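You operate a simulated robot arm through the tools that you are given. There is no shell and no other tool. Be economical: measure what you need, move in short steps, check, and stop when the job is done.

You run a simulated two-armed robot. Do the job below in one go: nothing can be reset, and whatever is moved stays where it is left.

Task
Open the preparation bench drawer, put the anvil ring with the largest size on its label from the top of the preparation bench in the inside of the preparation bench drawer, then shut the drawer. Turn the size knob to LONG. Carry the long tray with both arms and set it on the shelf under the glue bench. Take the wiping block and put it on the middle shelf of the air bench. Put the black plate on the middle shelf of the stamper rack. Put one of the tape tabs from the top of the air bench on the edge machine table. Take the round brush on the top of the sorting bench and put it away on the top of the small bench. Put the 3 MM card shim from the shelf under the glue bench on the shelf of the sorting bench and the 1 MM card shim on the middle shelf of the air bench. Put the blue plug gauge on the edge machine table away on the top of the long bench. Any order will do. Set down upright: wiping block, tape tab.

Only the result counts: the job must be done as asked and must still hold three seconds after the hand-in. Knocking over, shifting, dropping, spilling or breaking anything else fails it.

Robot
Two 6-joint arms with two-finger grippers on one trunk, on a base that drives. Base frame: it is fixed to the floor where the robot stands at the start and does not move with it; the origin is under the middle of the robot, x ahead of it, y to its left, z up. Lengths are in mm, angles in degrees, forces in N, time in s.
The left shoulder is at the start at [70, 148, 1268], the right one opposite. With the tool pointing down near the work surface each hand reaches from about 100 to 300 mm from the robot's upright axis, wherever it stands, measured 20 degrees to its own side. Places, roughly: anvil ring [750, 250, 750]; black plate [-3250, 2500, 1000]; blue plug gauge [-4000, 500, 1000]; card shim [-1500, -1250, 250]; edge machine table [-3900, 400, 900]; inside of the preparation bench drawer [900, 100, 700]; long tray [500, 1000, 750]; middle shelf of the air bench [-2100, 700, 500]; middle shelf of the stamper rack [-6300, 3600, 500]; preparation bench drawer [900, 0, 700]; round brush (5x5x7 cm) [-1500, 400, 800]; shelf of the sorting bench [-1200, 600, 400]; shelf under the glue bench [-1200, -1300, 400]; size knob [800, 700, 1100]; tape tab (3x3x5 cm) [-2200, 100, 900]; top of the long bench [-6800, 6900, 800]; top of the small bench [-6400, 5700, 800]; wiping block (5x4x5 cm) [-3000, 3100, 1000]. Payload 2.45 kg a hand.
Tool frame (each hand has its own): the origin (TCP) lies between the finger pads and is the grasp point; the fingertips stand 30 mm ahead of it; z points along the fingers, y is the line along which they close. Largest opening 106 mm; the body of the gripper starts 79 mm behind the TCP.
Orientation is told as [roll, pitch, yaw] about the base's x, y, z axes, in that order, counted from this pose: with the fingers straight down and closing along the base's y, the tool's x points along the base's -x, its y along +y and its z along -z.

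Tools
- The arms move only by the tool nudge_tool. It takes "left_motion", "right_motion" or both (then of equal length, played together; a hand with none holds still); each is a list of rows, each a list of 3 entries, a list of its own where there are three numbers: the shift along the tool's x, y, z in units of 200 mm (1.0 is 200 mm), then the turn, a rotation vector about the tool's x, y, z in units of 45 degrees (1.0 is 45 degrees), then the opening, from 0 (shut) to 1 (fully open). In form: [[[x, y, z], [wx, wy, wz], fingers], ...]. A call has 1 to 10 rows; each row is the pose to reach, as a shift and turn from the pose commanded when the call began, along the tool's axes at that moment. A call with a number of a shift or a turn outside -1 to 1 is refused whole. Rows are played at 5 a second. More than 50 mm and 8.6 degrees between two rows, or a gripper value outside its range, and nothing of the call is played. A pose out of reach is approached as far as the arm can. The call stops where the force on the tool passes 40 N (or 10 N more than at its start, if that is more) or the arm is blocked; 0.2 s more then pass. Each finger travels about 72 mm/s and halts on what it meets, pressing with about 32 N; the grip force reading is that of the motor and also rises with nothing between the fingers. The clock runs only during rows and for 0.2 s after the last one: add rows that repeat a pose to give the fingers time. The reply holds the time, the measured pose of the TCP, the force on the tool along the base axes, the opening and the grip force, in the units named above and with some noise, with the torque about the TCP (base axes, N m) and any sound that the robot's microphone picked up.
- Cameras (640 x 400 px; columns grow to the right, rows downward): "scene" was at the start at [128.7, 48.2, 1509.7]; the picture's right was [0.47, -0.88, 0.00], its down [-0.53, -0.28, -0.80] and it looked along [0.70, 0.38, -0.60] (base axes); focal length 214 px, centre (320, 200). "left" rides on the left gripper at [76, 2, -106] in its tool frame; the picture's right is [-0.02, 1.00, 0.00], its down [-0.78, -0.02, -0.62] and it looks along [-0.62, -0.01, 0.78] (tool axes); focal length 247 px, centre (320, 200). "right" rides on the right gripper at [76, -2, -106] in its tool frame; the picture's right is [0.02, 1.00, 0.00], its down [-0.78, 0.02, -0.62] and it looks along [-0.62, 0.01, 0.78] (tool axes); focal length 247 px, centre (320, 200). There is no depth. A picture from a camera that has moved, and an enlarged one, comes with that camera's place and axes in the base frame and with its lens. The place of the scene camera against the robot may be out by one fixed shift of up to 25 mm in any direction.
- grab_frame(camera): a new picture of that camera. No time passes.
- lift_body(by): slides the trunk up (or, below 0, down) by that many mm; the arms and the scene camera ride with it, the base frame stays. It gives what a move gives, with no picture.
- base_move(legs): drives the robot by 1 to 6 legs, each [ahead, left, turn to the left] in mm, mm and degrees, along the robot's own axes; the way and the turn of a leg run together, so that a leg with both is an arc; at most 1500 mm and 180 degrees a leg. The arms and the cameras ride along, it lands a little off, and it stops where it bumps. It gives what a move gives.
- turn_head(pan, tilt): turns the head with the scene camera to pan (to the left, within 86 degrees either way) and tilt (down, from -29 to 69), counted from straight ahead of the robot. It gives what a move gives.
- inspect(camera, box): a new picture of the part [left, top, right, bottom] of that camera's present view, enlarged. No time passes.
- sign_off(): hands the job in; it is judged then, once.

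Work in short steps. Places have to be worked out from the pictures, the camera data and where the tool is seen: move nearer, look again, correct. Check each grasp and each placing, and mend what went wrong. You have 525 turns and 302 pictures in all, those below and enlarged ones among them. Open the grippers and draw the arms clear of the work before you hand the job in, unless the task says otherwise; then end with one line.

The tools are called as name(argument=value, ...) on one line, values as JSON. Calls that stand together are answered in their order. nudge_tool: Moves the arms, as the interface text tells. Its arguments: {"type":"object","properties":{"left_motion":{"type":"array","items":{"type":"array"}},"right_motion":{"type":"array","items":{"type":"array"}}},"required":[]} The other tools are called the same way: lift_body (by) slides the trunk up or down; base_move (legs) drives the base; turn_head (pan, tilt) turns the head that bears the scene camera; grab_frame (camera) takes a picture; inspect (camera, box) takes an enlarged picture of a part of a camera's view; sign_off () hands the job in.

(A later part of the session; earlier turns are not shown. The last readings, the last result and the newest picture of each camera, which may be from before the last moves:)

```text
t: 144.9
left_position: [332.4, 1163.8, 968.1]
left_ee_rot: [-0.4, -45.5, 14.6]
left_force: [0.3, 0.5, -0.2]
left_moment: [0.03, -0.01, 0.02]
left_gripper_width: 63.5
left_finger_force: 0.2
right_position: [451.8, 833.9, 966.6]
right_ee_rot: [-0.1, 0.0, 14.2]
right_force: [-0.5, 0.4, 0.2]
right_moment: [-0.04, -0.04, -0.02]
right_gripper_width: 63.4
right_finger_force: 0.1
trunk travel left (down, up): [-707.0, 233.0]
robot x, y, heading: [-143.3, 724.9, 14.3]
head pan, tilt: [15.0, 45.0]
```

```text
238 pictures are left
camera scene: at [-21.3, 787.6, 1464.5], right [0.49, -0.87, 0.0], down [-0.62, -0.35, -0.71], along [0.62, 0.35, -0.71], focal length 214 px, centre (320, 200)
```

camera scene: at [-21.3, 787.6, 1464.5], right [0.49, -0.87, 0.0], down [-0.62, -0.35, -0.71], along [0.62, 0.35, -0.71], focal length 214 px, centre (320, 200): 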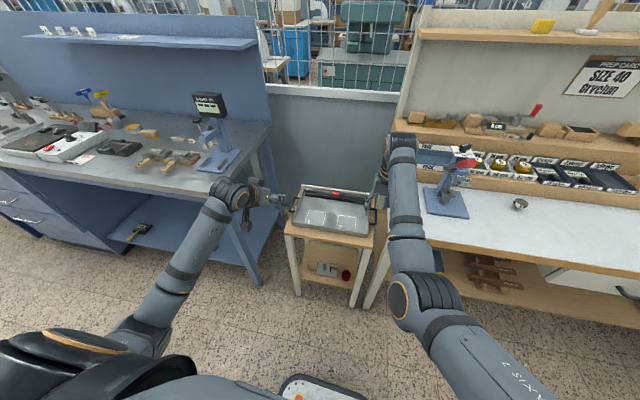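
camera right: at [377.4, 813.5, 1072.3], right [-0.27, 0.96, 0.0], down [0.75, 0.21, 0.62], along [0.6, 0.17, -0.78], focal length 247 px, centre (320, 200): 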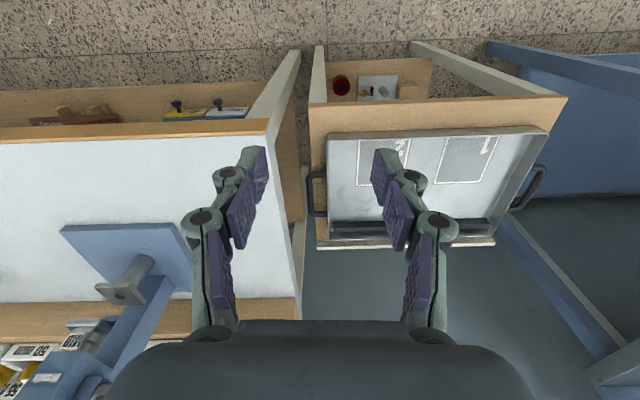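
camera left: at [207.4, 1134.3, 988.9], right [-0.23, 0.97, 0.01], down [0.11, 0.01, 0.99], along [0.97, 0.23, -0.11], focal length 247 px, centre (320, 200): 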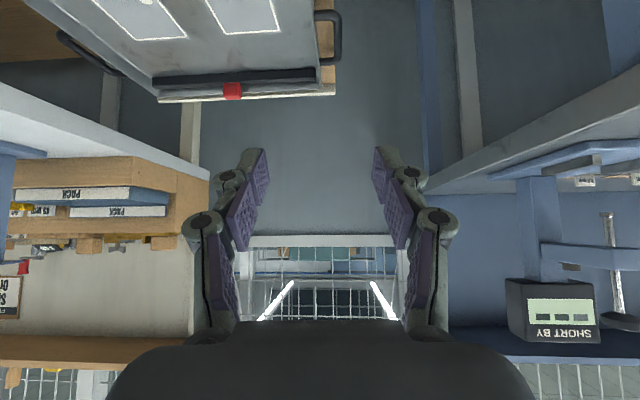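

Triangulating both cameras puts the handles lower, near z 720: left at (518, 1238), right at (638, 870), with the prep bench slab only about 24 mm beside the right one. I zoom in on both handles.

inspect(camera="left", box=[280, 0, 380, 80])

inspect(camera="right", box=[260, 110, 420, 260])

inspect(camera="scene", box=[270, 170, 400, 250])

```text
5.00 times, centred on (330, 40) of left
camera zoom: at [207.4, 1134.3, 988.9], right [-0.23, 0.97, 0.01], down [0.11, 0.01, 0.99], along [0.97, 0.23, -0.11], focal length 1235 px, centre (270, 1000)
```

zoom: 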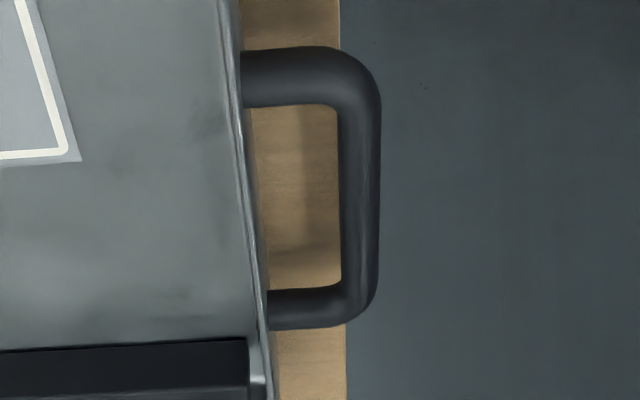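

```text
2.67 times, centred on (340, 185) of right
camera zoom: at [377.4, 813.5, 1072.3], right [-0.27, 0.96, 0.0], down [0.75, 0.21, 0.62], along [0.6, 0.17, -0.78], focal length 659 px, centre (267, 240)
```

zoom: 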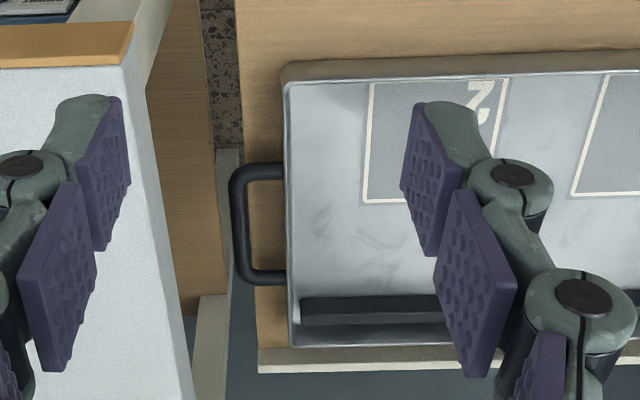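

```text
4.92 times, centred on (335, 210) of scene
camera zoom: at [-21.3, 787.6, 1464.5], right [0.49, -0.87, 0.0], down [-0.62, -0.35, -0.71], along [0.62, 0.35, -0.71], focal length 1056 px, centre (246, 151)
```

zoom: 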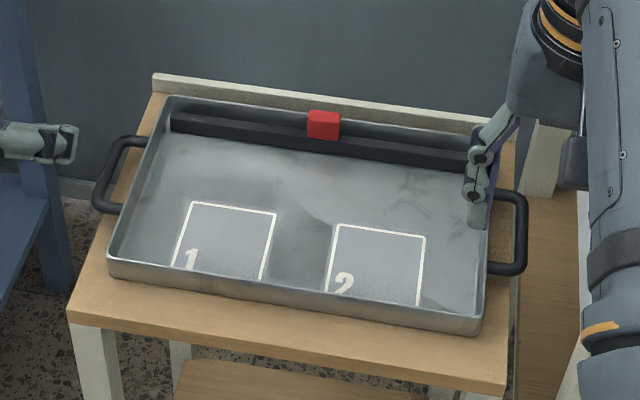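

Plan: grip the left handle first and drag the tray 80 mm left on its table to gain room beside the prep bench, then grip the right handle. I first raise the right hand 110 mm and narrow both openings.

nudge_tool(left_motion=[[[0, 0, 0], [0, 0, 0], 0.5], [[0, 0, 0], [0, 0, 0], 0.4], [[0, 0, 0], [0, 0, 0], 0.3], [[0, 0, 0], [0, 0, 0], 0.24], [[0, 0, 0], [0, 0, 0], 0.24], [[0, 0, 0], [0, 0, 0], 0.24]], right_motion=[[[0, -0.03, -0.09], [0, 0, 0], 0.5], [[0, -0.06, -0.18], [0, 0, 0], 0.4], [[0, -0.09, -0.27], [0, 0, 0], 0.3], [[0, -0.12, -0.36], [0, 0, 0], 0.25], [[0, -0.16, -0.45], [0, 0, 0], 0.25], [[0, -0.2, -0.55], [0, 0, 0], 0.25]])

base_move(legs=[[130, 24, 0]])

lift_body(by=-120)

grab_frame(camera="left")

```text
t: 146.3
left_position: [332.7, 1164.8, 968.7]
left_ee_rot: [-0.5, -45.6, 14.5]
left_force: [0.8, -0.1, 0.0]
left_moment: [0.01, -0.01, 0.0]
left_gripper_width: 25.4
left_finger_force: 0.0
right_position: [505.6, 818.2, 1068.9]
right_ee_rot: [0.0, 0.0, 14.3]
right_force: [0.3, 0.5, -0.7]
right_moment: [0.0, 0.01, 0.02]
right_gripper_width: 26.5
right_finger_force: 0.0
right hand out of reach, approached as far as the arm can: row 1, 2, 3, 4, 5, 6
trunk travel left (down, up): [-707.0, 233.0]
robot x, y, heading: [-143.1, 728.3, 14.3]
head pan, tilt: [15.0, 45.0]
```

```text
t: 147.6
left_position: [450.8, 1220.4, 969.4]
left_ee_rot: [-0.4, -45.5, 14.6]
left_force: [-0.2, -0.7, -0.7]
left_moment: [-0.01, -0.04, 0.0]
left_gripper_width: 25.6
left_finger_force: 0.1
right_position: [624.5, 873.7, 1068.8]
right_ee_rot: [0.0, -0.2, 14.3]
right_force: [0.4, -1.2, -0.5]
right_moment: [0.01, 0.03, -0.01]
right_gripper_width: 26.4
right_finger_force: 0.1
trunk travel left (down, up): [-707.0, 233.0]
robot x, y, heading: [-20.3, 782.8, 14.4]
head pan, tilt: [15.0, 45.0]
```

```text
t: 149.1
left_position: [451.4, 1220.6, 849.0]
left_ee_rot: [-0.4, -45.5, 14.6]
left_force: [0.6, 0.0, 0.7]
left_moment: [0.0, 0.03, 0.0]
left_gripper_width: 25.3
left_finger_force: 0.0
right_position: [624.6, 874.9, 947.9]
right_ee_rot: [0.0, 0.1, 14.3]
right_force: [0.0, 0.4, -0.4]
right_moment: [0.01, 0.02, -0.01]
right_gripper_width: 26.3
right_finger_force: 0.0
trunk travel left (down, up): [-587.0, 353.0]
robot x, y, heading: [-21.0, 781.4, 14.2]
head pan, tilt: [15.0, 45.0]
```

```text
234 pictures are left
camera left: at [326.5, 1189.9, 869.0], right [-0.23, 0.97, 0.01], down [0.11, 0.01, 0.99], along [0.97, 0.23, -0.11], focal length 247 px, centre (320, 200)
```

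left: 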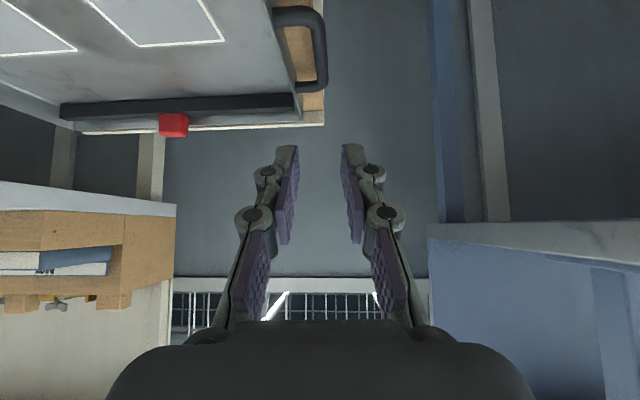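

The bar re-fixes at (518, 1237, 720). I drive 57 mm ahead and lower to 20 mm above the grip height.

base_move(legs=[[57, 0, 0]])

lift_body(by=-85)

grab_frame(camera="left")

```text
t: 150.0
left_position: [506.6, 1235.1, 848.3]
left_ee_rot: [-0.5, -45.5, 14.7]
left_force: [-0.2, 0.1, -0.2]
left_moment: [0.0, -0.01, 0.02]
left_gripper_width: 25.3
left_finger_force: 0.0
right_position: [679.8, 888.6, 946.4]
right_ee_rot: [-0.1, 0.0, 14.4]
right_force: [0.6, 0.1, -0.1]
right_moment: [-0.02, 0.02, 0.04]
right_gripper_width: 26.4
right_finger_force: 0.0
trunk travel left (down, up): [-587.0, 353.0]
robot x, y, heading: [28.9, 800.9, 14.5]
head pan, tilt: [15.0, 45.0]
```

```text
t: 151.2
left_position: [506.4, 1234.2, 763.4]
left_ee_rot: [-0.5, -45.5, 14.6]
left_force: [-0.3, -0.5, -0.7]
left_moment: [-0.03, 0.01, -0.03]
left_gripper_width: 25.1
left_finger_force: 0.2
right_position: [680.4, 889.3, 863.3]
right_ee_rot: [0.1, 0.0, 14.4]
right_force: [0.5, -0.7, -0.1]
right_moment: [-0.01, -0.01, -0.03]
right_gripper_width: 26.4
right_finger_force: 0.0
trunk travel left (down, up): [-502.0, 438.0]
robot x, y, heading: [32.0, 798.6, 14.3]
head pan, tilt: [15.0, 45.0]
```

```text
233 pictures are left
camera left: at [380.8, 1204.2, 784.0], right [-0.23, 0.97, 0.01], down [0.1, 0.01, 0.99], along [0.97, 0.23, -0.11], focal length 247 px, centre (320, 200)
```

left: 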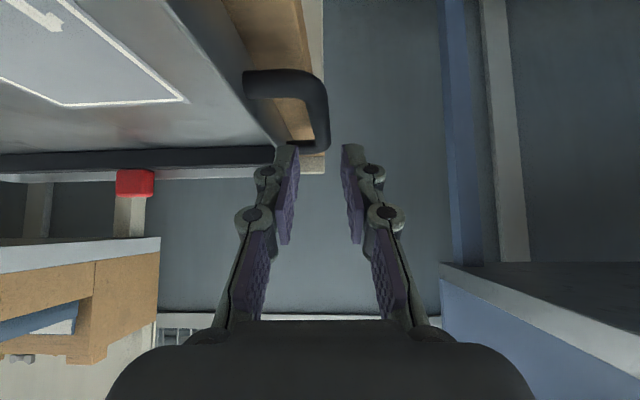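

The loop spans x 480–574 at z 720, and the bar is centred between the fingers. I nudge 8 mm ahead and lower 31 mm.

base_move(legs=[[8, 1, 0]])

lift_body(by=-31)

grab_frame(camera="left")

```text
t: 151.9
left_position: [514.2, 1236.4, 763.9]
left_ee_rot: [-0.4, -45.5, 14.5]
left_force: [-0.1, -0.8, 0.4]
left_moment: [0.0, 0.0, -0.03]
left_gripper_width: 25.4
left_finger_force: 0.1
right_position: [686.6, 891.5, 862.8]
right_ee_rot: [0.1, 0.0, 14.4]
right_force: [0.2, 0.1, -0.5]
right_moment: [0.03, -0.02, -0.02]
right_gripper_width: 26.6
right_finger_force: 0.1
trunk travel left (down, up): [-502.0, 438.0]
robot x, y, heading: [41.1, 801.7, 14.5]
head pan, tilt: [15.0, 45.0]
```

```text
t: 152.7
left_position: [513.5, 1236.9, 733.0]
left_ee_rot: [-0.4, -45.5, 14.7]
left_force: [0.0, 0.3, 0.9]
left_moment: [-0.01, -0.03, -0.01]
left_gripper_width: 25.5
left_finger_force: 0.0
right_position: [686.3, 892.5, 832.5]
right_ee_rot: [-0.1, -0.1, 14.4]
right_force: [0.1, 0.6, 0.0]
right_moment: [0.03, -0.02, -0.02]
right_gripper_width: 26.4
right_finger_force: 0.2
trunk travel left (down, up): [-471.0, 469.0]
robot x, y, heading: [39.3, 801.9, 14.3]
head pan, tilt: [15.0, 45.0]
```

```text
232 pictures are left
camera left: at [388.2, 1207.0, 753.1], right [-0.23, 0.97, 0.01], down [0.1, 0.01, 0.99], along [0.97, 0.23, -0.11], focal length 247 px, centre (320, 200)
```

left: 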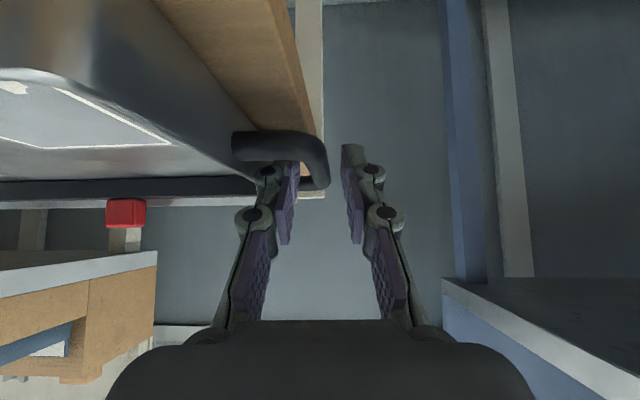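

The inner finger is inside the loop and the outer one outside. I close the left hand on the bar.

nudge_tool(left_motion=[[[0, 0, 0], [0, 0, 0], 0.1], [[0, 0, 0], [0, 0, 0], 0], [[0, 0, 0], [0, 0, 0], 0], [[0, 0, 0], [0, 0, 0], 0]])

base_move(legs=[[0, 80, 0]])

grab_frame(camera="scene")

grab_frame(camera="right")

```text
t: 153.7
left_position: [513.4, 1238.5, 731.8]
left_ee_rot: [-0.4, -45.5, 14.6]
left_force: [1.6, 0.6, 1.4]
left_moment: [0.03, -0.07, 0.53]
left_gripper_width: 11.2
left_finger_force: 31.5
right_position: [686.1, 892.1, 831.1]
right_ee_rot: [-0.1, 0.0, 14.4]
right_force: [0.4, 0.0, 0.5]
right_moment: [0.0, 0.01, 0.01]
right_gripper_width: 26.7
right_finger_force: 0.1
trunk travel left (down, up): [-471.0, 469.0]
robot x, y, heading: [40.5, 799.9, 14.4]
head pan, tilt: [15.0, 45.0]
```

```text
t: 154.8
left_position: [493.6, 1315.0, 733.1]
left_ee_rot: [-0.4, -45.7, 14.6]
left_force: [2.8, -0.6, -0.4]
left_moment: [-0.01, -0.19, 0.06]
left_gripper_width: 11.4
left_finger_force: 32.3
right_position: [666.7, 970.0, 831.1]
right_ee_rot: [-0.1, 0.0, 14.4]
right_force: [-0.1, 0.4, 0.3]
right_moment: [-0.01, 0.02, 0.0]
right_gripper_width: 26.7
right_finger_force: 0.0
trunk travel left (down, up): [-471.0, 469.0]
robot x, y, heading: [19.7, 881.3, 14.5]
head pan, tilt: [15.0, 45.0]
```

```text
231 pictures are left
camera scene: at [140.3, 939.1, 1228.3], right [0.49, -0.87, 0.0], down [-0.62, -0.35, -0.71], along [0.62, 0.35, -0.71], focal length 214 px, centre (320, 200)
```

scene: 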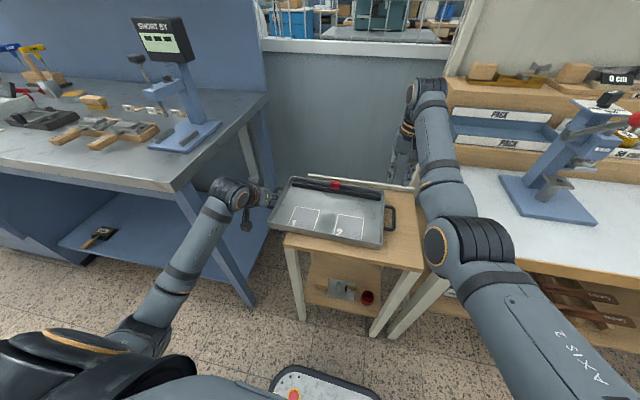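

```text
230 pictures are left
camera right: at [593.5, 950.5, 938.0], right [-0.27, 0.96, 0.0], down [0.75, 0.21, 0.62], along [0.6, 0.17, -0.78], focal length 247 px, centre (320, 200)
```

right: 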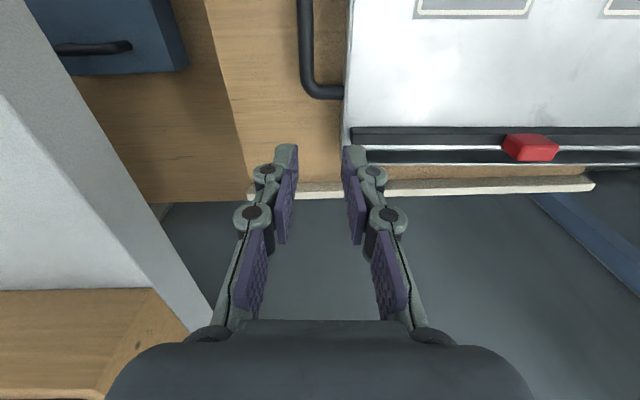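

The tray slid 80 mm with the hand. The right bar is now centred near (616, 947, 720). I bring the right hand back and down to 35 mm above grip height.

nudge_tool(right_motion=[[[0.03, -0.006, 0.05], [0, 0, 0], 0.25], [[0.06, -0.012, 0.09], [0, 0, 0], 0.25], [[0.09, -0.02, 0.13], [0, 0, 0], 0.25], [[0.12, -0.025, 0.17], [0, 0, 0], 0.25], [[0.16, -0.03, 0.21], [0, 0, 0], 0.25], [[0.2, -0.04, 0.25], [0, 0, 0], 0.25], [[0.24, -0.045, 0.29], [0, 0, 0], 0.25], [[0.275, -0.05, 0.32], [0, 0, 0], 0.25], [[0.275, -0.05, 0.32], [0, 0, 0], 0.25]])

grab_frame(camera="right")

```text
t: 156.8
left_position: [493.3, 1313.9, 732.9]
left_ee_rot: [-0.8, -45.6, 14.7]
left_force: [0.3, -8.2, -0.5]
left_moment: [-0.34, 0.88, -0.32]
left_gripper_width: 11.7
left_finger_force: 32.7
right_position: [637.0, 963.3, 757.0]
right_ee_rot: [0.1, -0.6, 14.5]
right_force: [7.9, 12.1, 26.6]
right_moment: [0.82, -0.02, -0.3]
right_gripper_width: 36.8
right_finger_force: 6.2
right hand out of reach, approached as far as the arm can: row 1, 2, 3, 4, 5, 6, 7, 8, 9
trunk travel left (down, up): [-471.0, 469.0]
robot x, y, heading: [21.3, 877.5, 14.3]
head pan, tilt: [15.0, 45.0]
```

```text
229 pictures are left
camera right: at [563.1, 942.1, 861.4], right [-0.27, 0.96, 0.0], down [0.75, 0.21, 0.63], along [0.6, 0.17, -0.78], focal length 247 px, centre (320, 200)
```

right: 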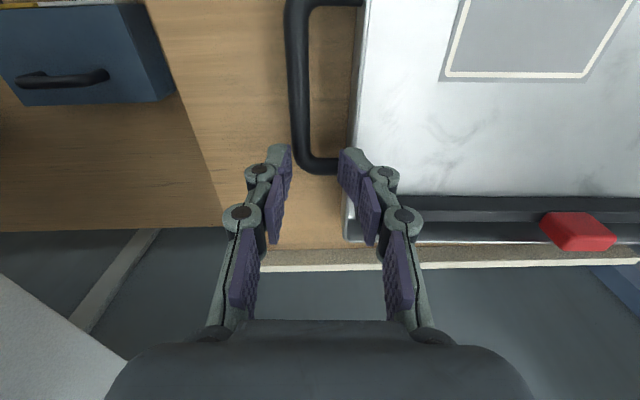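

The inner fingertip touched the tray rim because the arm could not come back far enough pointing down. I raise it, tilt the right hand 30° forward and bring it back 40 mm and right 8 mm.

nudge_tool(right_motion=[[[0, -0.02, -0.1], [0, 0, 0], 0.25], [[0.0, -0.04, -0.2], [0, -0.05, 0], 0.25], [[0.02, -0.042, -0.2], [0, -0.13, 0], 0.25], [[0.05, -0.042, -0.2], [0, -0.21, 0], 0.25], [[0.08, -0.042, -0.2], [0, -0.29, 0], 0.25], [[0.11, -0.042, -0.2], [0, -0.37, 0], 0.25], [[0.14, -0.042, -0.2], [0, -0.45, 0], 0.25], [[0.17, -0.042, -0.2], [0, -0.53, 0], 0.25], [[0.2, -0.042, -0.2], [0, -0.61, 0], 0.25], [[0.2, -0.042, -0.2], [0, -0.67, 0], 0.25]])

grab_frame(camera="right")

```text
t: 159.2
left_position: [493.8, 1314.8, 732.8]
left_ee_rot: [-0.4, -45.5, 14.8]
left_force: [1.1, -1.5, 0.5]
left_moment: [-0.05, 0.12, -0.03]
left_gripper_width: 11.5
left_finger_force: 32.7
right_position: [651.9, 866.4, 804.2]
right_ee_rot: [-6.7, -32.3, 14.3]
right_force: [-6.0, 5.9, -2.1]
right_moment: [-0.04, -0.11, -0.15]
right_gripper_width: 22.6
right_finger_force: 0.1
right hand out of reach, approached as far as the arm can: row 1, 2, 3, 4, 5, 7, 8, 9, 10
trunk travel left (down, up): [-471.0, 469.0]
robot x, y, heading: [21.5, 878.5, 14.3]
head pan, tilt: [15.0, 45.0]
stopped in row 10 (right hand): the arm was blocked; the commanded pose is now the measured one
```

```text
228 pictures are left
camera right: at [533.4, 847.9, 852.5], right [-0.2, 0.97, -0.11], down [0.3, 0.17, 0.94], along [0.93, 0.16, -0.33], focal length 247 px, centre (320, 200)
```

right: 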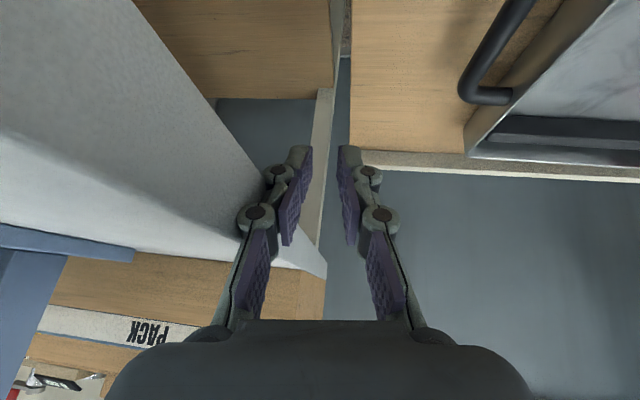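

The right hand drifted to the bench slab, so the offset layout is poor. The tray now lies square to the robot, so a symmetric grip is better: I release the left handle, rise, and shift the base 95 mm left.

nudge_tool(left_motion=[[[0, 0, 0], [0, 0, 0], 0.15], [[0, 0, 0], [0, 0, 0], 0.24], [[0, 0, 0], [0, 0, 0], 0.24]])

lift_body(by=80)

base_move(legs=[[0, 95, 0]])

grab_frame(camera="scene")

```text
t: 160.0
left_position: [493.4, 1316.4, 731.7]
left_ee_rot: [-0.4, -45.5, 14.7]
left_force: [-1.2, 2.0, -0.1]
left_moment: [-0.04, 0.01, -0.01]
left_gripper_width: 24.0
left_finger_force: 0.0
right_position: [652.3, 868.2, 804.2]
right_ee_rot: [-6.8, -32.3, 14.5]
right_force: [-2.9, 6.3, 0.0]
right_moment: [-0.12, -0.04, -0.11]
right_gripper_width: 22.8
right_finger_force: 0.0
trunk travel left (down, up): [-471.0, 469.0]
robot x, y, heading: [19.1, 880.8, 14.2]
head pan, tilt: [15.0, 45.0]
```

```text
t: 161.1
left_position: [493.7, 1316.1, 812.1]
left_ee_rot: [-0.4, -45.4, 14.6]
left_force: [0.4, -0.1, 0.0]
left_moment: [0.01, -0.02, -0.01]
left_gripper_width: 25.2
left_finger_force: 0.1
right_position: [653.4, 865.8, 883.7]
right_ee_rot: [-6.8, -32.3, 14.3]
right_force: [0.6, -0.5, 0.1]
right_moment: [0.02, 0.0, 0.03]
right_gripper_width: 26.8
right_finger_force: 0.0
trunk travel left (down, up): [-551.0, 389.0]
robot x, y, heading: [16.6, 877.5, 14.4]
head pan, tilt: [15.0, 45.0]
```

```text
t: 162.3
left_position: [470.1, 1406.9, 812.0]
left_ee_rot: [-0.5, -45.5, 14.7]
left_force: [0.1, 0.6, -0.7]
left_moment: [0.02, 0.0, -0.03]
left_gripper_width: 25.2
left_finger_force: 0.0
right_position: [629.5, 958.0, 884.2]
right_ee_rot: [-6.9, -32.2, 14.5]
right_force: [-0.4, 0.2, 0.3]
right_moment: [-0.02, -0.01, -0.02]
right_gripper_width: 26.3
right_finger_force: 0.1
trunk travel left (down, up): [-551.0, 389.0]
robot x, y, heading: [-3.1, 969.4, 14.2]
head pan, tilt: [15.0, 45.0]
```

```text
227 pictures are left
camera scene: at [116.8, 1030.9, 1308.4], right [0.49, -0.87, 0.0], down [-0.62, -0.35, -0.71], along [0.62, 0.35, -0.71], focal length 214 px, centre (320, 200)
```

scene: 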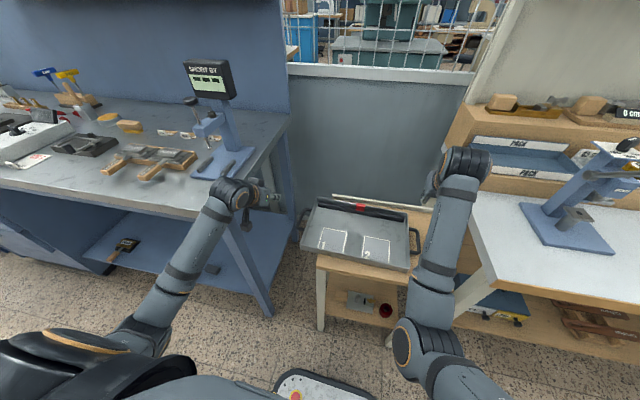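

I now move the left hand 95 mm inward and the right hand to a 45° tilt, back 42 mm and down 72 mm, for symmetric places above the bars.

nudge_tool(left_motion=[[[0, -0.048, 0], [0, 0, 0], 0.24], [[0, -0.095, 0], [0, 0, 0], 0.24], [[0, -0.143, 0], [0, 0, 0], 0.24], [[0, -0.19, 0], [0, 0, 0], 0.24], [[0, -0.238, 0], [0, 0, 0], 0.24], [[0, -0.285, 0], [0, 0, 0], 0.24], [[0, -0.333, 0], [0, 0, 0], 0.24], [[0, -0.38, 0], [0, 0, 0], 0.24], [[0, -0.428, 0], [0, 0, 0], 0.24], [[0, -0.475, 0], [0, 0, 0], 0.24]], right_motion=[[[0.037, -0.001, 0.02], [-0.015, -0.028, 0.002], 0.25], [[0.074, -0.001, 0.039], [-0.03, -0.057, 0.003], 0.25], [[0.111, -0.002, 0.059], [-0.046, -0.085, 0.005], 0.25], [[0.148, -0.003, 0.078], [-0.061, -0.114, 0.007], 0.25], [[0.185, -0.004, 0.098], [-0.076, -0.142, 0.009], 0.25], [[0.222, -0.004, 0.117], [-0.091, -0.17, 0.01], 0.25], [[0.259, -0.005, 0.137], [-0.106, -0.199, 0.012], 0.25], [[0.296, -0.006, 0.156], [-0.122, -0.227, 0.014], 0.25], [[0.333, -0.006, 0.176], [-0.137, -0.256, 0.015], 0.25], [[0.37, -0.007, 0.195], [-0.152, -0.284, 0.017], 0.25]])

grab_frame(camera="right")

grab_frame(camera="left")

```text
t: 163.8
left_position: [484.2, 1348.8, 812.7]
left_ee_rot: [-0.4, -45.6, 14.5]
left_force: [0.4, -0.5, 0.0]
left_moment: [0.01, 0.0, 0.01]
left_gripper_width: 25.4
left_finger_force: 0.1
right_position: [638.9, 942.8, 918.7]
right_ee_rot: [-5.3, -49.2, 15.7]
right_force: [0.4, -0.4, -0.3]
right_moment: [-0.02, 0.03, 0.0]
right_gripper_width: 26.4
right_finger_force: 0.1
trunk travel left (down, up): [-551.0, 389.0]
robot x, y, heading: [-5.5, 967.7, 14.5]
head pan, tilt: [15.0, 45.0]
stopped in row 7 (right hand): the arm was blocked; the commanded pose is now the measured one
```

```text
226 pictures are left
camera right: at [511.7, 915.2, 929.6], right [-0.22, 0.97, -0.08], down [0.02, 0.08, 1.0], along [0.98, 0.21, -0.04], focal length 247 px, centre (320, 200)
```

right: 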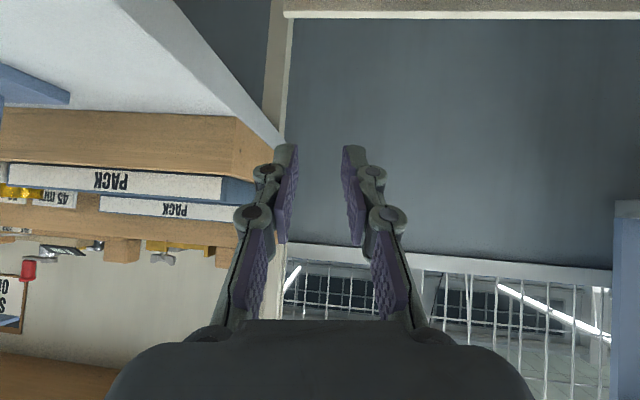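

```text
225 pictures are left
camera left: at [359.7, 1318.3, 833.4], right [-0.23, 0.97, 0.01], down [0.1, 0.01, 0.99], along [0.97, 0.23, -0.1], focal length 247 px, centre (320, 200)
```

left: 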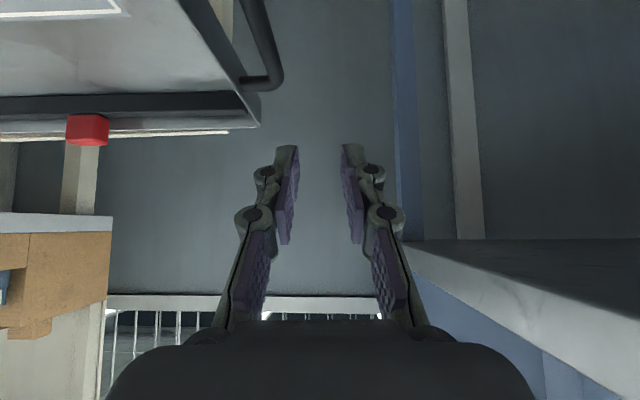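

The left arm follows well, but the right arm's elbow sits too far inboard. I back the base 260 mm for room and take the right arm through the same roll pose that re-shaped the left one, mirrored.

base_move(legs=[[-260, 0, 0]])

nudge_tool(right_motion=[[[0.053, -0.043, -0.02], [-0.065, 0.066, 0.025], 0.25], [[0.107, -0.087, -0.04], [-0.13, 0.131, 0.05], 0.25], [[0.16, -0.13, -0.06], [-0.194, 0.197, 0.076], 0.25], [[0.213, -0.174, -0.08], [-0.259, 0.263, 0.102], 0.25], [[0.267, -0.217, -0.1], [-0.323, 0.328, 0.127], 0.25], [[0.32, -0.26, -0.12], [-0.388, 0.394, 0.153], 0.25], [[0.373, -0.304, -0.14], [-0.453, 0.46, 0.178], 0.25], [[0.427, -0.348, -0.158], [-0.5175, 0.5255, 0.2035], 0.25], [[0.427, -0.348, -0.158], [-0.5175, 0.5255, 0.2035], 0.25]])

```text
t: 165.6
left_position: [231.0, 1284.1, 814.1]
left_ee_rot: [-0.4, -45.5, 14.7]
left_force: [-0.3, -0.3, 0.3]
left_moment: [0.03, 0.04, -0.01]
left_gripper_width: 25.1
left_finger_force: 0.0
right_position: [384.8, 877.7, 918.3]
right_ee_rot: [-5.3, -49.2, 15.8]
right_force: [-0.2, -0.4, 0.1]
right_moment: [-0.05, -0.02, -0.01]
right_gripper_width: 26.4
right_finger_force: 0.0
trunk travel left (down, up): [-551.0, 389.0]
robot x, y, heading: [-256.1, 905.3, 14.5]
head pan, tilt: [15.0, 45.0]
```

```text
t: 167.6
left_position: [231.7, 1284.1, 813.0]
left_ee_rot: [-0.6, -45.5, 14.6]
left_force: [-1.2, 0.3, 0.1]
left_moment: [-0.04, 0.0, -0.01]
left_gripper_width: 25.3
left_finger_force: 0.1
right_position: [323.1, 791.7, 877.1]
right_ee_rot: [22.7, -24.4, 9.0]
right_force: [-0.5, 0.4, -0.5]
right_moment: [0.0, -0.01, -0.01]
right_gripper_width: 26.5
right_finger_force: 0.1
trunk travel left (down, up): [-551.0, 389.0]
robot x, y, heading: [-258.7, 900.1, 14.5]
head pan, tilt: [15.0, 45.0]
```

That works. I do the second half.

nudge_tool(right_motion=[[[0.053, -0.045, -0.015], [-0.065, 0.066, 0.025], 0.25], [[0.107, -0.09, -0.03], [-0.13, 0.131, 0.05], 0.25], [[0.16, -0.134, -0.046], [-0.194, 0.197, 0.076], 0.25], [[0.213, -0.179, -0.06], [-0.259, 0.263, 0.102], 0.25], [[0.267, -0.224, -0.077], [-0.323, 0.328, 0.127], 0.25], [[0.32, -0.27, -0.09], [-0.388, 0.394, 0.153], 0.25], [[0.373, -0.313, -0.107], [-0.453, 0.46, 0.178], 0.25], [[0.429, -0.358, -0.123], [-0.5175, 0.5255, 0.2035], 0.25], [[0.429, -0.358, -0.123], [-0.5175, 0.5255, 0.2035], 0.25]])

turn_head(pan=-20, tilt=50)

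grab_frame(camera="scene")

```text
t: 169.6
left_position: [230.8, 1284.0, 812.3]
left_ee_rot: [-0.4, -45.6, 14.8]
left_force: [0.6, 0.7, -0.5]
left_moment: [-0.01, 0.01, -0.02]
left_gripper_width: 25.4
left_finger_force: 0.0
right_position: [259.4, 704.0, 839.2]
right_ee_rot: [45.0, 0.2, 14.6]
right_force: [-0.5, 0.4, 0.2]
right_moment: [0.01, -0.01, 0.02]
right_gripper_width: 26.4
right_finger_force: 0.0
trunk travel left (down, up): [-551.0, 389.0]
robot x, y, heading: [-256.2, 902.6, 14.6]
head pan, tilt: [15.0, 45.0]
```

```text
t: 170.7
left_position: [230.9, 1283.8, 812.7]
left_ee_rot: [-0.3, -45.5, 14.7]
left_force: [0.3, -0.6, 0.3]
left_moment: [-0.03, -0.03, -0.01]
left_gripper_width: 25.4
left_finger_force: 0.0
right_position: [260.1, 704.5, 840.2]
right_ee_rot: [45.0, 0.2, 14.5]
right_force: [0.0, 0.4, 0.0]
right_moment: [-0.05, -0.03, -0.02]
right_gripper_width: 26.7
right_finger_force: 0.0
trunk travel left (down, up): [-551.0, 389.0]
robot x, y, heading: [-260.6, 903.5, 14.5]
head pan, tilt: [-20.0, 50.0]
```

```text
224 pictures are left
camera scene: at [-130.3, 917.3, 1301.5], right [-0.1, -1.0, 0.0], down [-0.76, 0.07, -0.64], along [0.64, -0.06, -0.77], focal length 214 px, centre (320, 200)
```

scene: 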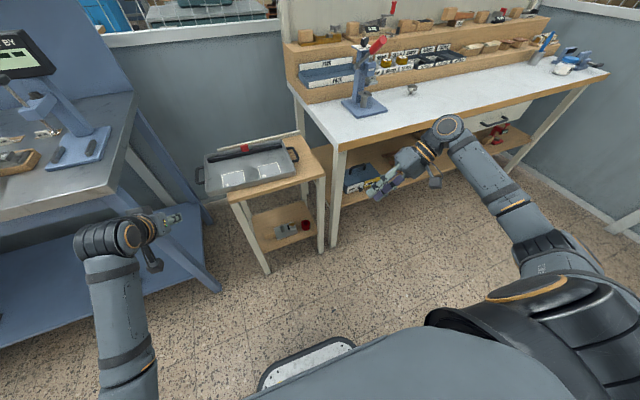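

The right elbow is now outboard. I turn the right hand from the inward roll to the 45° forward tilt.

nudge_tool(right_motion=[[[0, 0, 0], [0.095, -0.095, -0.039], 0.25], [[0, 0, 0], [0.19, -0.19, -0.078], 0.25], [[0, 0, 0], [0.284, -0.284, -0.118], 0.25], [[0, 0, 0], [0.379, -0.379, -0.157], 0.25], [[0, 0, 0], [0.474, -0.474, -0.196], 0.25], [[0, 0, 0], [0.568, -0.568, -0.235], 0.25], [[0, 0, 0], [0.663, -0.663, -0.274], 0.25], [[0, 0, 0], [0.758, -0.758, -0.314], 0.25], [[0, 0, 0], [0.852, -0.852, -0.353], 0.25], [[0, 0, 0], [0.947, -0.947, -0.392], 0.25]])

grab_frame(camera="scene")

```text
t: 172.8
left_position: [230.9, 1280.8, 814.0]
left_ee_rot: [-0.2, -45.6, 14.6]
left_force: [0.7, -0.2, 0.5]
left_moment: [0.0, 0.02, 0.0]
left_gripper_width: 25.7
left_finger_force: 0.0
right_position: [241.7, 751.3, 815.3]
right_ee_rot: [0.7, -44.6, 13.8]
right_force: [0.5, -0.4, 0.9]
right_moment: [0.04, 0.02, 0.05]
right_gripper_width: 26.4
right_finger_force: 0.0
right hand out of reach, approached as far as the arm can: row 3, 4, 5, 6, 7, 8, 9, 10
trunk travel left (down, up): [-551.0, 389.0]
robot x, y, heading: [-258.2, 906.4, 14.6]
head pan, tilt: [-20.0, 50.0]
```

```text
223 pictures are left
camera scene: at [-129.9, 913.8, 1301.5], right [-0.1, -1.0, 0.0], down [-0.76, 0.08, -0.64], along [0.64, -0.06, -0.77], focal length 214 px, centre (320, 200)
```

scene: 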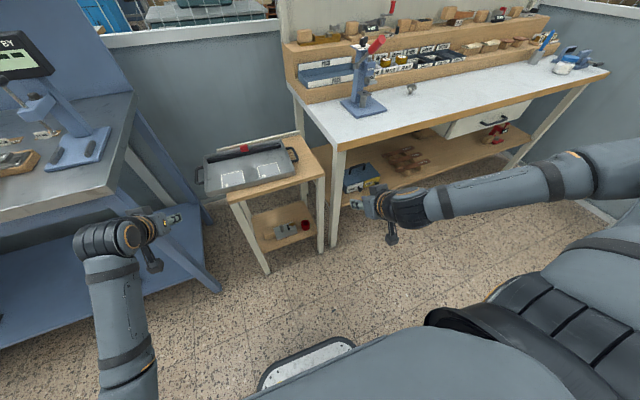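

The right hand is now at the mirror image of where the left hand was before its forward move, so I repeat that mirrored: forward 120 mm.

nudge_tool(right_motion=[[[-0.042, -0.014, 0.042], [0, 0, 0], 0.25], [[-0.085, -0.028, 0.085], [0, 0, 0], 0.25], [[-0.127, -0.042, 0.127], [0, 0, 0], 0.25], [[-0.17, -0.056, 0.17], [0, 0, 0], 0.25], [[-0.212, -0.07, 0.212], [0, 0, 0], 0.25], [[-0.254, -0.084, 0.254], [0, 0, 0], 0.25], [[-0.297, -0.098, 0.297], [0, 0, 0], 0.25], [[-0.339, -0.112, 0.339], [0, 0, 0], 0.25], [[-0.382, -0.126, 0.382], [0, 0, 0], 0.25], [[-0.424, -0.14, 0.424], [0, 0, 0], 0.25]])

turn_head(pan=0, tilt=55)

grab_frame(camera="scene")

```text
t: 175.1
left_position: [231.6, 1284.2, 811.9]
left_ee_rot: [-0.4, -45.6, 14.8]
left_force: [0.0, -0.1, -1.0]
left_moment: [-0.04, -0.02, 0.03]
left_gripper_width: 25.1
left_finger_force: 0.0
right_position: [364.5, 746.8, 819.4]
right_ee_rot: [0.0, -44.8, 14.6]
right_force: [0.0, -0.7, -0.2]
right_moment: [-0.02, 0.01, 0.0]
right_gripper_width: 26.5
right_finger_force: 0.1
right hand out of reach, approached as far as the arm can: row 9, 10
trunk travel left (down, up): [-551.0, 389.0]
robot x, y, heading: [-254.8, 906.6, 14.8]
head pan, tilt: [-20.0, 50.0]
```

```text
t: 175.9
left_position: [230.7, 1282.3, 812.4]
left_ee_rot: [-0.4, -45.7, 14.7]
left_force: [0.6, -0.5, 0.2]
left_moment: [-0.01, 0.0, -0.01]
left_gripper_width: 25.6
left_finger_force: 0.0
right_position: [363.2, 748.3, 819.8]
right_ee_rot: [0.1, -44.8, 14.6]
right_force: [-0.2, 0.8, 0.2]
right_moment: [0.01, -0.02, 0.01]
right_gripper_width: 26.7
right_finger_force: 0.0
trunk travel left (down, up): [-551.0, 389.0]
robot x, y, heading: [-257.9, 900.9, 14.4]
head pan, tilt: [0.0, 55.0]
```

```text
222 pictures are left
camera scene: at [-137.1, 942.6, 1295.0], right [0.25, -0.97, 0.0], down [-0.79, -0.2, -0.57], along [0.56, 0.14, -0.82], focal length 214 px, centre (320, 200)
```

scene: 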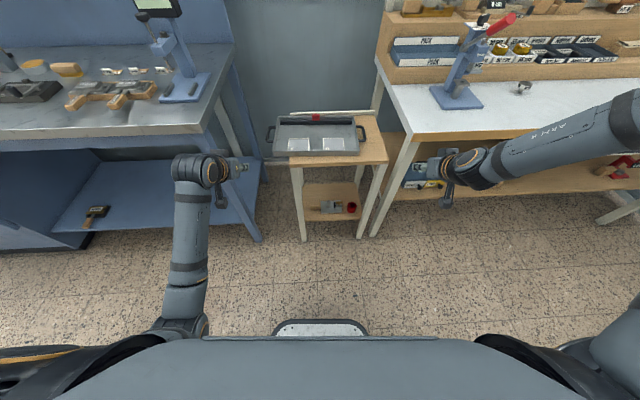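

The right arm now comes from an outboard elbow. I test moving it 110 mm inward.

nudge_tool(right_motion=[[[0, 0.055, 0], [0, 0, 0], 0.25], [[0, 0.11, 0], [0, 0, 0], 0.25], [[0, 0.165, 0], [0, 0, 0], 0.25], [[0, 0.22, 0], [0, 0, 0], 0.25], [[0, 0.275, 0], [0, 0, 0], 0.25], [[0, 0.33, 0], [0, 0, 0], 0.25], [[0, 0.385, 0], [0, 0, 0], 0.25], [[0, 0.44, 0], [0, 0, 0], 0.25], [[0, 0.5, 0], [0, 0, 0], 0.25], [[0, 0.55, 0], [0, 0, 0], 0.25]])

```text
t: 178.1
left_position: [231.0, 1284.4, 814.0]
left_ee_rot: [-0.3, -45.6, 14.8]
left_force: [-0.5, -0.1, -0.7]
left_moment: [0.01, -0.04, -0.02]
left_gripper_width: 25.4
left_finger_force: 0.1
right_position: [315.9, 766.1, 832.7]
right_ee_rot: [0.1, -44.9, 14.6]
right_force: [-0.4, -0.2, -0.1]
right_moment: [0.0, -0.03, 0.0]
right_gripper_width: 26.4
right_finger_force: 0.1
right hand out of reach, approached as far as the arm can: row 1, 2, 3, 4, 5, 6, 7, 8, 9, 10
trunk travel left (down, up): [-551.0, 389.0]
robot x, y, heading: [-258.7, 906.3, 14.7]
head pan, tilt: [0.0, 55.0]
```

The right hand stops the same way the left did before it re-shaped. I repeat the exact mirrored sequence that re-shaped the left arm: roll inward, back to tilt, then forward.

nudge_tool(right_motion=[[[0, 0, 0], [-0.095, 0.095, 0.039], 0.25], [[0, 0, 0], [-0.19, 0.19, 0.078], 0.25], [[0, 0, 0], [-0.284, 0.284, 0.118], 0.25], [[0, 0, 0], [-0.379, 0.379, 0.157], 0.25], [[0, 0, 0], [-0.474, 0.474, 0.196], 0.25], [[0, 0, 0], [-0.568, 0.568, 0.235], 0.25], [[0, 0, 0], [-0.663, 0.663, 0.274], 0.25], [[0, 0, 0], [-0.758, 0.758, 0.314], 0.25], [[0, 0, 0], [-0.852, 0.852, 0.353], 0.25], [[0, 0, 0], [-0.947, 0.947, 0.392], 0.25]])

grab_frame(camera="scene")

```text
t: 180.3
left_position: [231.3, 1283.6, 813.5]
left_ee_rot: [-0.3, -45.5, 14.6]
left_force: [-0.2, -0.7, 1.1]
left_moment: [-0.02, 0.0, 0.01]
left_gripper_width: 25.4
left_finger_force: 0.0
right_position: [239.4, 693.6, 824.1]
right_ee_rot: [45.2, 0.1, 14.6]
right_force: [1.2, -1.1, 0.1]
right_moment: [0.01, 0.01, 0.01]
right_gripper_width: 26.4
right_finger_force: 0.1
right hand out of reach, approached as far as the arm can: row 4, 5, 6, 7, 8, 9, 10
trunk travel left (down, up): [-551.0, 389.0]
robot x, y, heading: [-255.4, 905.4, 14.8]
head pan, tilt: [0.0, 55.0]
```

```text
221 pictures are left
camera scene: at [-136.7, 941.2, 1295.0], right [0.25, -0.97, 0.0], down [-0.79, -0.2, -0.57], along [0.55, 0.14, -0.82], focal length 214 px, centre (320, 200)
```

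scene: 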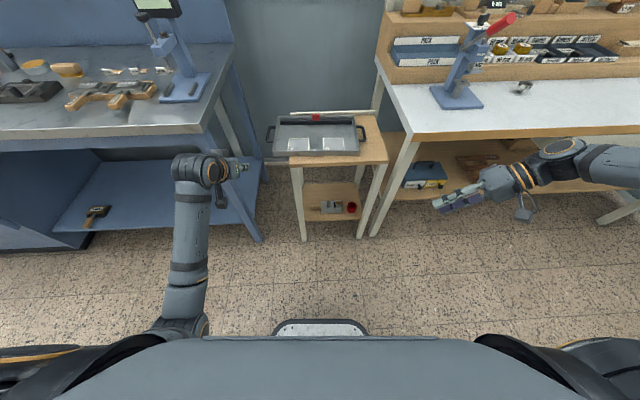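

Now back from roll to forward tilt, then forward, as with the left.

nudge_tool(right_motion=[[[0, 0, 0], [0.095, -0.095, -0.039], 0.25], [[0, 0, 0], [0.19, -0.19, -0.078], 0.25], [[0, 0, 0], [0.284, -0.284, -0.118], 0.25], [[0, 0, 0], [0.379, -0.379, -0.157], 0.25], [[0, 0, 0], [0.474, -0.474, -0.196], 0.25], [[0, 0, 0], [0.568, -0.568, -0.235], 0.25], [[0, 0, 0], [0.663, -0.663, -0.274], 0.25], [[0, 0, 0], [0.758, -0.758, -0.314], 0.25], [[0, 0, 0], [0.852, -0.852, -0.353], 0.25], [[0, 0, 0], [0.947, -0.947, -0.392], 0.25]])

grab_frame(camera="scene")

```text
t: 182.5
left_position: [232.4, 1285.4, 811.1]
left_ee_rot: [-0.5, -45.5, 14.8]
left_force: [0.5, 0.8, -0.8]
left_moment: [-0.07, 0.01, -0.04]
left_gripper_width: 25.5
left_finger_force: 0.0
right_position: [245.8, 761.0, 818.7]
right_ee_rot: [-0.2, -43.1, 14.2]
right_force: [1.1, 0.5, -0.2]
right_moment: [-0.02, 0.01, -0.04]
right_gripper_width: 26.7
right_finger_force: 0.1
right hand out of reach, approached as far as the arm can: row 2, 3, 4, 5, 6, 7, 8, 9, 10
trunk travel left (down, up): [-551.0, 389.0]
robot x, y, heading: [-261.8, 902.8, 14.6]
head pan, tilt: [0.0, 55.0]
```

```text
220 pictures are left
camera scene: at [-135.9, 946.2, 1294.7], right [0.25, -0.97, 0.0], down [-0.79, -0.21, -0.57], along [0.55, 0.14, -0.82], focal length 214 px, centre (320, 200)
```

scene: 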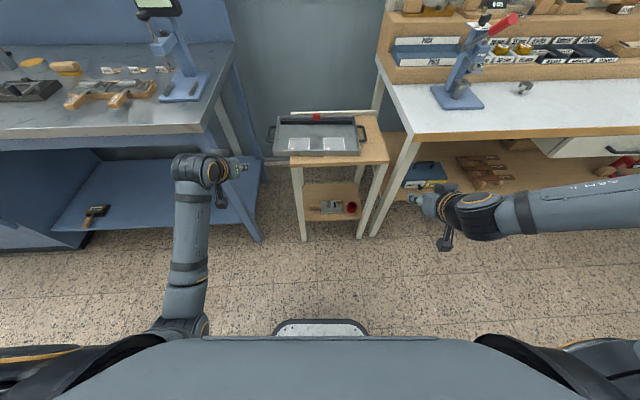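

It mirrors the left's state before its forward move. I do the forward move now.

nudge_tool(right_motion=[[[-0.042, -0.014, 0.042], [0, 0, 0], 0.25], [[-0.085, -0.028, 0.085], [0, 0, 0], 0.25], [[-0.127, -0.042, 0.127], [0, 0, 0], 0.25], [[-0.17, -0.056, 0.17], [0, 0, 0], 0.25], [[-0.212, -0.07, 0.212], [0, 0, 0], 0.25], [[-0.254, -0.084, 0.254], [0, 0, 0], 0.25], [[-0.297, -0.098, 0.297], [0, 0, 0], 0.25], [[-0.339, -0.112, 0.339], [0, 0, 0], 0.25], [[-0.382, -0.126, 0.382], [0, 0, 0], 0.25], [[-0.424, -0.14, 0.424], [0, 0, 0], 0.25]])

grab_frame(camera="scene")

```text
t: 184.7
left_position: [231.4, 1283.5, 812.6]
left_ee_rot: [-0.4, -45.6, 14.8]
left_force: [0.3, -0.1, -0.2]
left_moment: [-0.03, -0.02, -0.02]
left_gripper_width: 25.4
left_finger_force: 0.0
right_position: [361.7, 749.0, 820.2]
right_ee_rot: [0.1, -44.8, 14.7]
right_force: [-0.2, 0.4, 0.1]
right_moment: [0.02, 0.02, 0.0]
right_gripper_width: 26.7
right_finger_force: 0.1
right hand out of reach, approached as far as the arm can: row 7, 8, 9, 10
trunk travel left (down, up): [-551.0, 389.0]
robot x, y, heading: [-259.6, 907.9, 14.7]
head pan, tilt: [0.0, 55.0]
```

```text
219 pictures are left
camera scene: at [-137.0, 942.6, 1295.0], right [0.25, -0.97, 0.0], down [-0.79, -0.21, -0.57], along [0.56, 0.14, -0.82], focal length 214 px, centre (320, 200)
```

scene: 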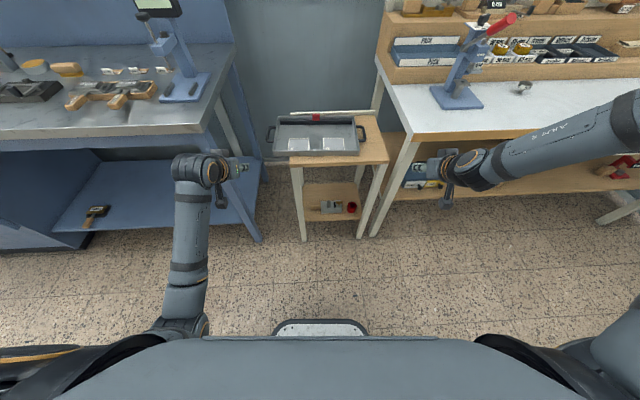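

Still outboard. Commanding the hand to yaw outward should be impossible with the elbow outboard and so push the arm into the other shape; I try that.

nudge_tool(right_motion=[[[0, 0, 0], [0.071, 0, 0.071], 0.25], [[0, 0, 0], [0.141, 0, 0.141], 0.25], [[0, 0, 0], [0.212, 0, 0.212], 0.25], [[0, 0, 0], [0.283, 0, 0.283], 0.25], [[0, 0, 0], [0.354, 0, 0.354], 0.25], [[0, 0, 0], [0.424, 0, 0.424], 0.25], [[0, 0, 0], [0.495, 0, 0.495], 0.25], [[0, 0, 0], [0.566, 0, 0.566], 0.25], [[0, 0, 0], [0.636, 0, 0.636], 0.25], [[0, 0, 0], [0.707, 0, 0.707], 0.25]])

grab_frame(camera="scene")

```text
t: 186.9
left_position: [232.0, 1283.7, 812.7]
left_ee_rot: [-0.3, -45.6, 14.7]
left_force: [0.7, -0.2, 0.4]
left_moment: [-0.02, 0.02, 0.01]
left_gripper_width: 25.2
left_finger_force: 0.1
right_position: [314.3, 640.8, 807.7]
right_ee_rot: [0.0, -44.8, -30.4]
right_force: [0.0, -0.4, -0.3]
right_moment: [0.01, -0.01, 0.0]
right_gripper_width: 26.3
right_finger_force: 0.0
right hand out of reach, approached as far as the arm can: row 1, 2, 3, 4, 5, 6, 7, 8, 9, 10
trunk travel left (down, up): [-551.0, 389.0]
robot x, y, heading: [-255.0, 907.0, 14.5]
head pan, tilt: [0.0, 55.0]
```

```text
218 pictures are left
camera scene: at [-136.9, 942.6, 1295.0], right [0.25, -0.97, 0.0], down [-0.79, -0.21, -0.57], along [0.55, 0.14, -0.82], focal length 214 px, centre (320, 200)
```

scene: 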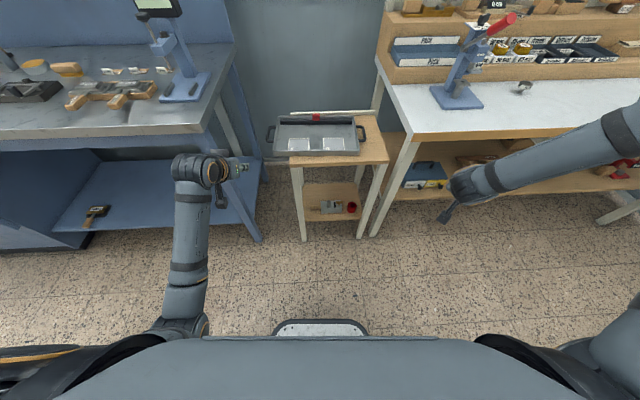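

It just slides along its limit. A better idea: keep the right hand tilted at (565, -300), where this shape works, and use the left hand pointing down further inward, the mirror of the right's starting pose. I restore the right hand's yaw and turn the left hand down.

nudge_tool(left_motion=[[[-0.021, 0, 0.021], [0, 0.1, 0], 0.25], [[-0.042, 0, 0.042], [0, 0.2, 0], 0.25], [[-0.063, 0, 0.063], [0, 0.3, 0], 0.25], [[-0.084, 0, 0.084], [0, 0.4, 0], 0.25], [[-0.105, 0, 0.105], [0, 0.5, 0], 0.25], [[-0.126, 0, 0.126], [0, 0.6, 0], 0.25], [[-0.147, 0, 0.147], [0, 0.7, 0], 0.25], [[-0.168, 0, 0.168], [0, 0.8, 0], 0.25], [[-0.189, 0, 0.189], [0, 0.9, 0], 0.25], [[-0.21, 0, 0.21], [0, 1.0, 0], 0.25]], right_motion=[[[0, 0.05, 0], [-0.071, 0, -0.071], 0.25], [[0, 0.1, 0], [-0.141, 0, -0.141], 0.25], [[0, 0.15, 0], [-0.212, 0, -0.212], 0.25], [[0, 0.2, 0], [-0.283, 0, -0.283], 0.25], [[0, 0.25, 0], [-0.354, 0, -0.354], 0.25], [[0, 0.3, 0], [-0.424, 0, -0.424], 0.25], [[0, 0.35, 0], [-0.495, 0, -0.495], 0.25], [[0, 0.4, 0], [-0.566, 0, -0.566], 0.25], [[0, 0.45, 0], [-0.636, 0, -0.636], 0.25], [[0, 0.5, 0], [-0.707, 0, -0.707], 0.25]])

```text
t: 189.1
left_position: [287.9, 1298.4, 814.1]
left_ee_rot: [-0.3, -0.4, 14.4]
left_force: [-0.9, 0.2, -0.1]
left_moment: [-0.01, 0.03, 0.0]
left_gripper_width: 26.7
left_finger_force: 0.1
right_position: [367.7, 727.6, 809.0]
right_ee_rot: [0.1, -44.9, 14.5]
right_force: [-0.8, 0.0, 0.7]
right_moment: [-0.02, -0.01, -0.01]
right_gripper_width: 26.5
right_finger_force: 0.1
trunk travel left (down, up): [-551.0, 389.0]
robot x, y, heading: [-259.8, 905.1, 14.6]
head pan, tilt: [0.0, 55.0]
```

Both exact. Now the left hand goes 160 mm inward, pointing down, and the right 25 mm inward.

nudge_tool(left_motion=[[[0, -0.08, 0], [0, 0, 0], 0.25], [[0, -0.16, 0], [0, 0, 0], 0.25], [[0, -0.24, 0], [0, 0, 0], 0.25], [[0, -0.32, 0], [0, 0, 0], 0.25], [[0, -0.4, 0], [0, 0, 0], 0.25], [[0, -0.48, 0], [0, 0, 0], 0.25], [[0, -0.56, 0], [0, 0, 0], 0.25], [[0, -0.64, 0], [0, 0, 0], 0.25], [[0, -0.72, 0], [0, 0, 0], 0.25], [[0, -0.8, 0], [0, 0, 0], 0.25]], right_motion=[[[0, 0.01, 0], [0, 0, 0], 0.25], [[0, 0.02, 0], [0, 0, 0], 0.25], [[0, 0.04, 0], [0, 0, 0], 0.25], [[0, 0.05, 0], [0, 0, 0], 0.25], [[0, 0.06, 0], [0, 0, 0], 0.25], [[0, 0.07, 0], [0, 0, 0], 0.25], [[0, 0.08, 0], [0, 0, 0], 0.25], [[0, 0.1, 0], [0, 0, 0], 0.25], [[0, 0.11, 0], [0, 0, 0], 0.25], [[0, 0.12, 0], [0, 0, 0], 0.25]])

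```text
t: 191.3
left_position: [328.8, 1144.9, 814.6]
left_ee_rot: [-0.3, -0.6, 14.4]
left_force: [0.1, 0.0, -0.2]
left_moment: [0.03, 0.0, -0.02]
left_gripper_width: 26.8
left_finger_force: 0.1
right_position: [361.6, 746.0, 810.1]
right_ee_rot: [0.1, -44.9, 14.7]
right_force: [1.1, -0.2, -0.6]
right_moment: [0.0, -0.02, -0.01]
right_gripper_width: 26.7
right_finger_force: 0.1
right hand out of reach, approached as far as the arm can: row 9, 10
trunk travel left (down, up): [-551.0, 389.0]
robot x, y, heading: [-255.3, 902.0, 14.6]
head pan, tilt: [0.0, 55.0]
```

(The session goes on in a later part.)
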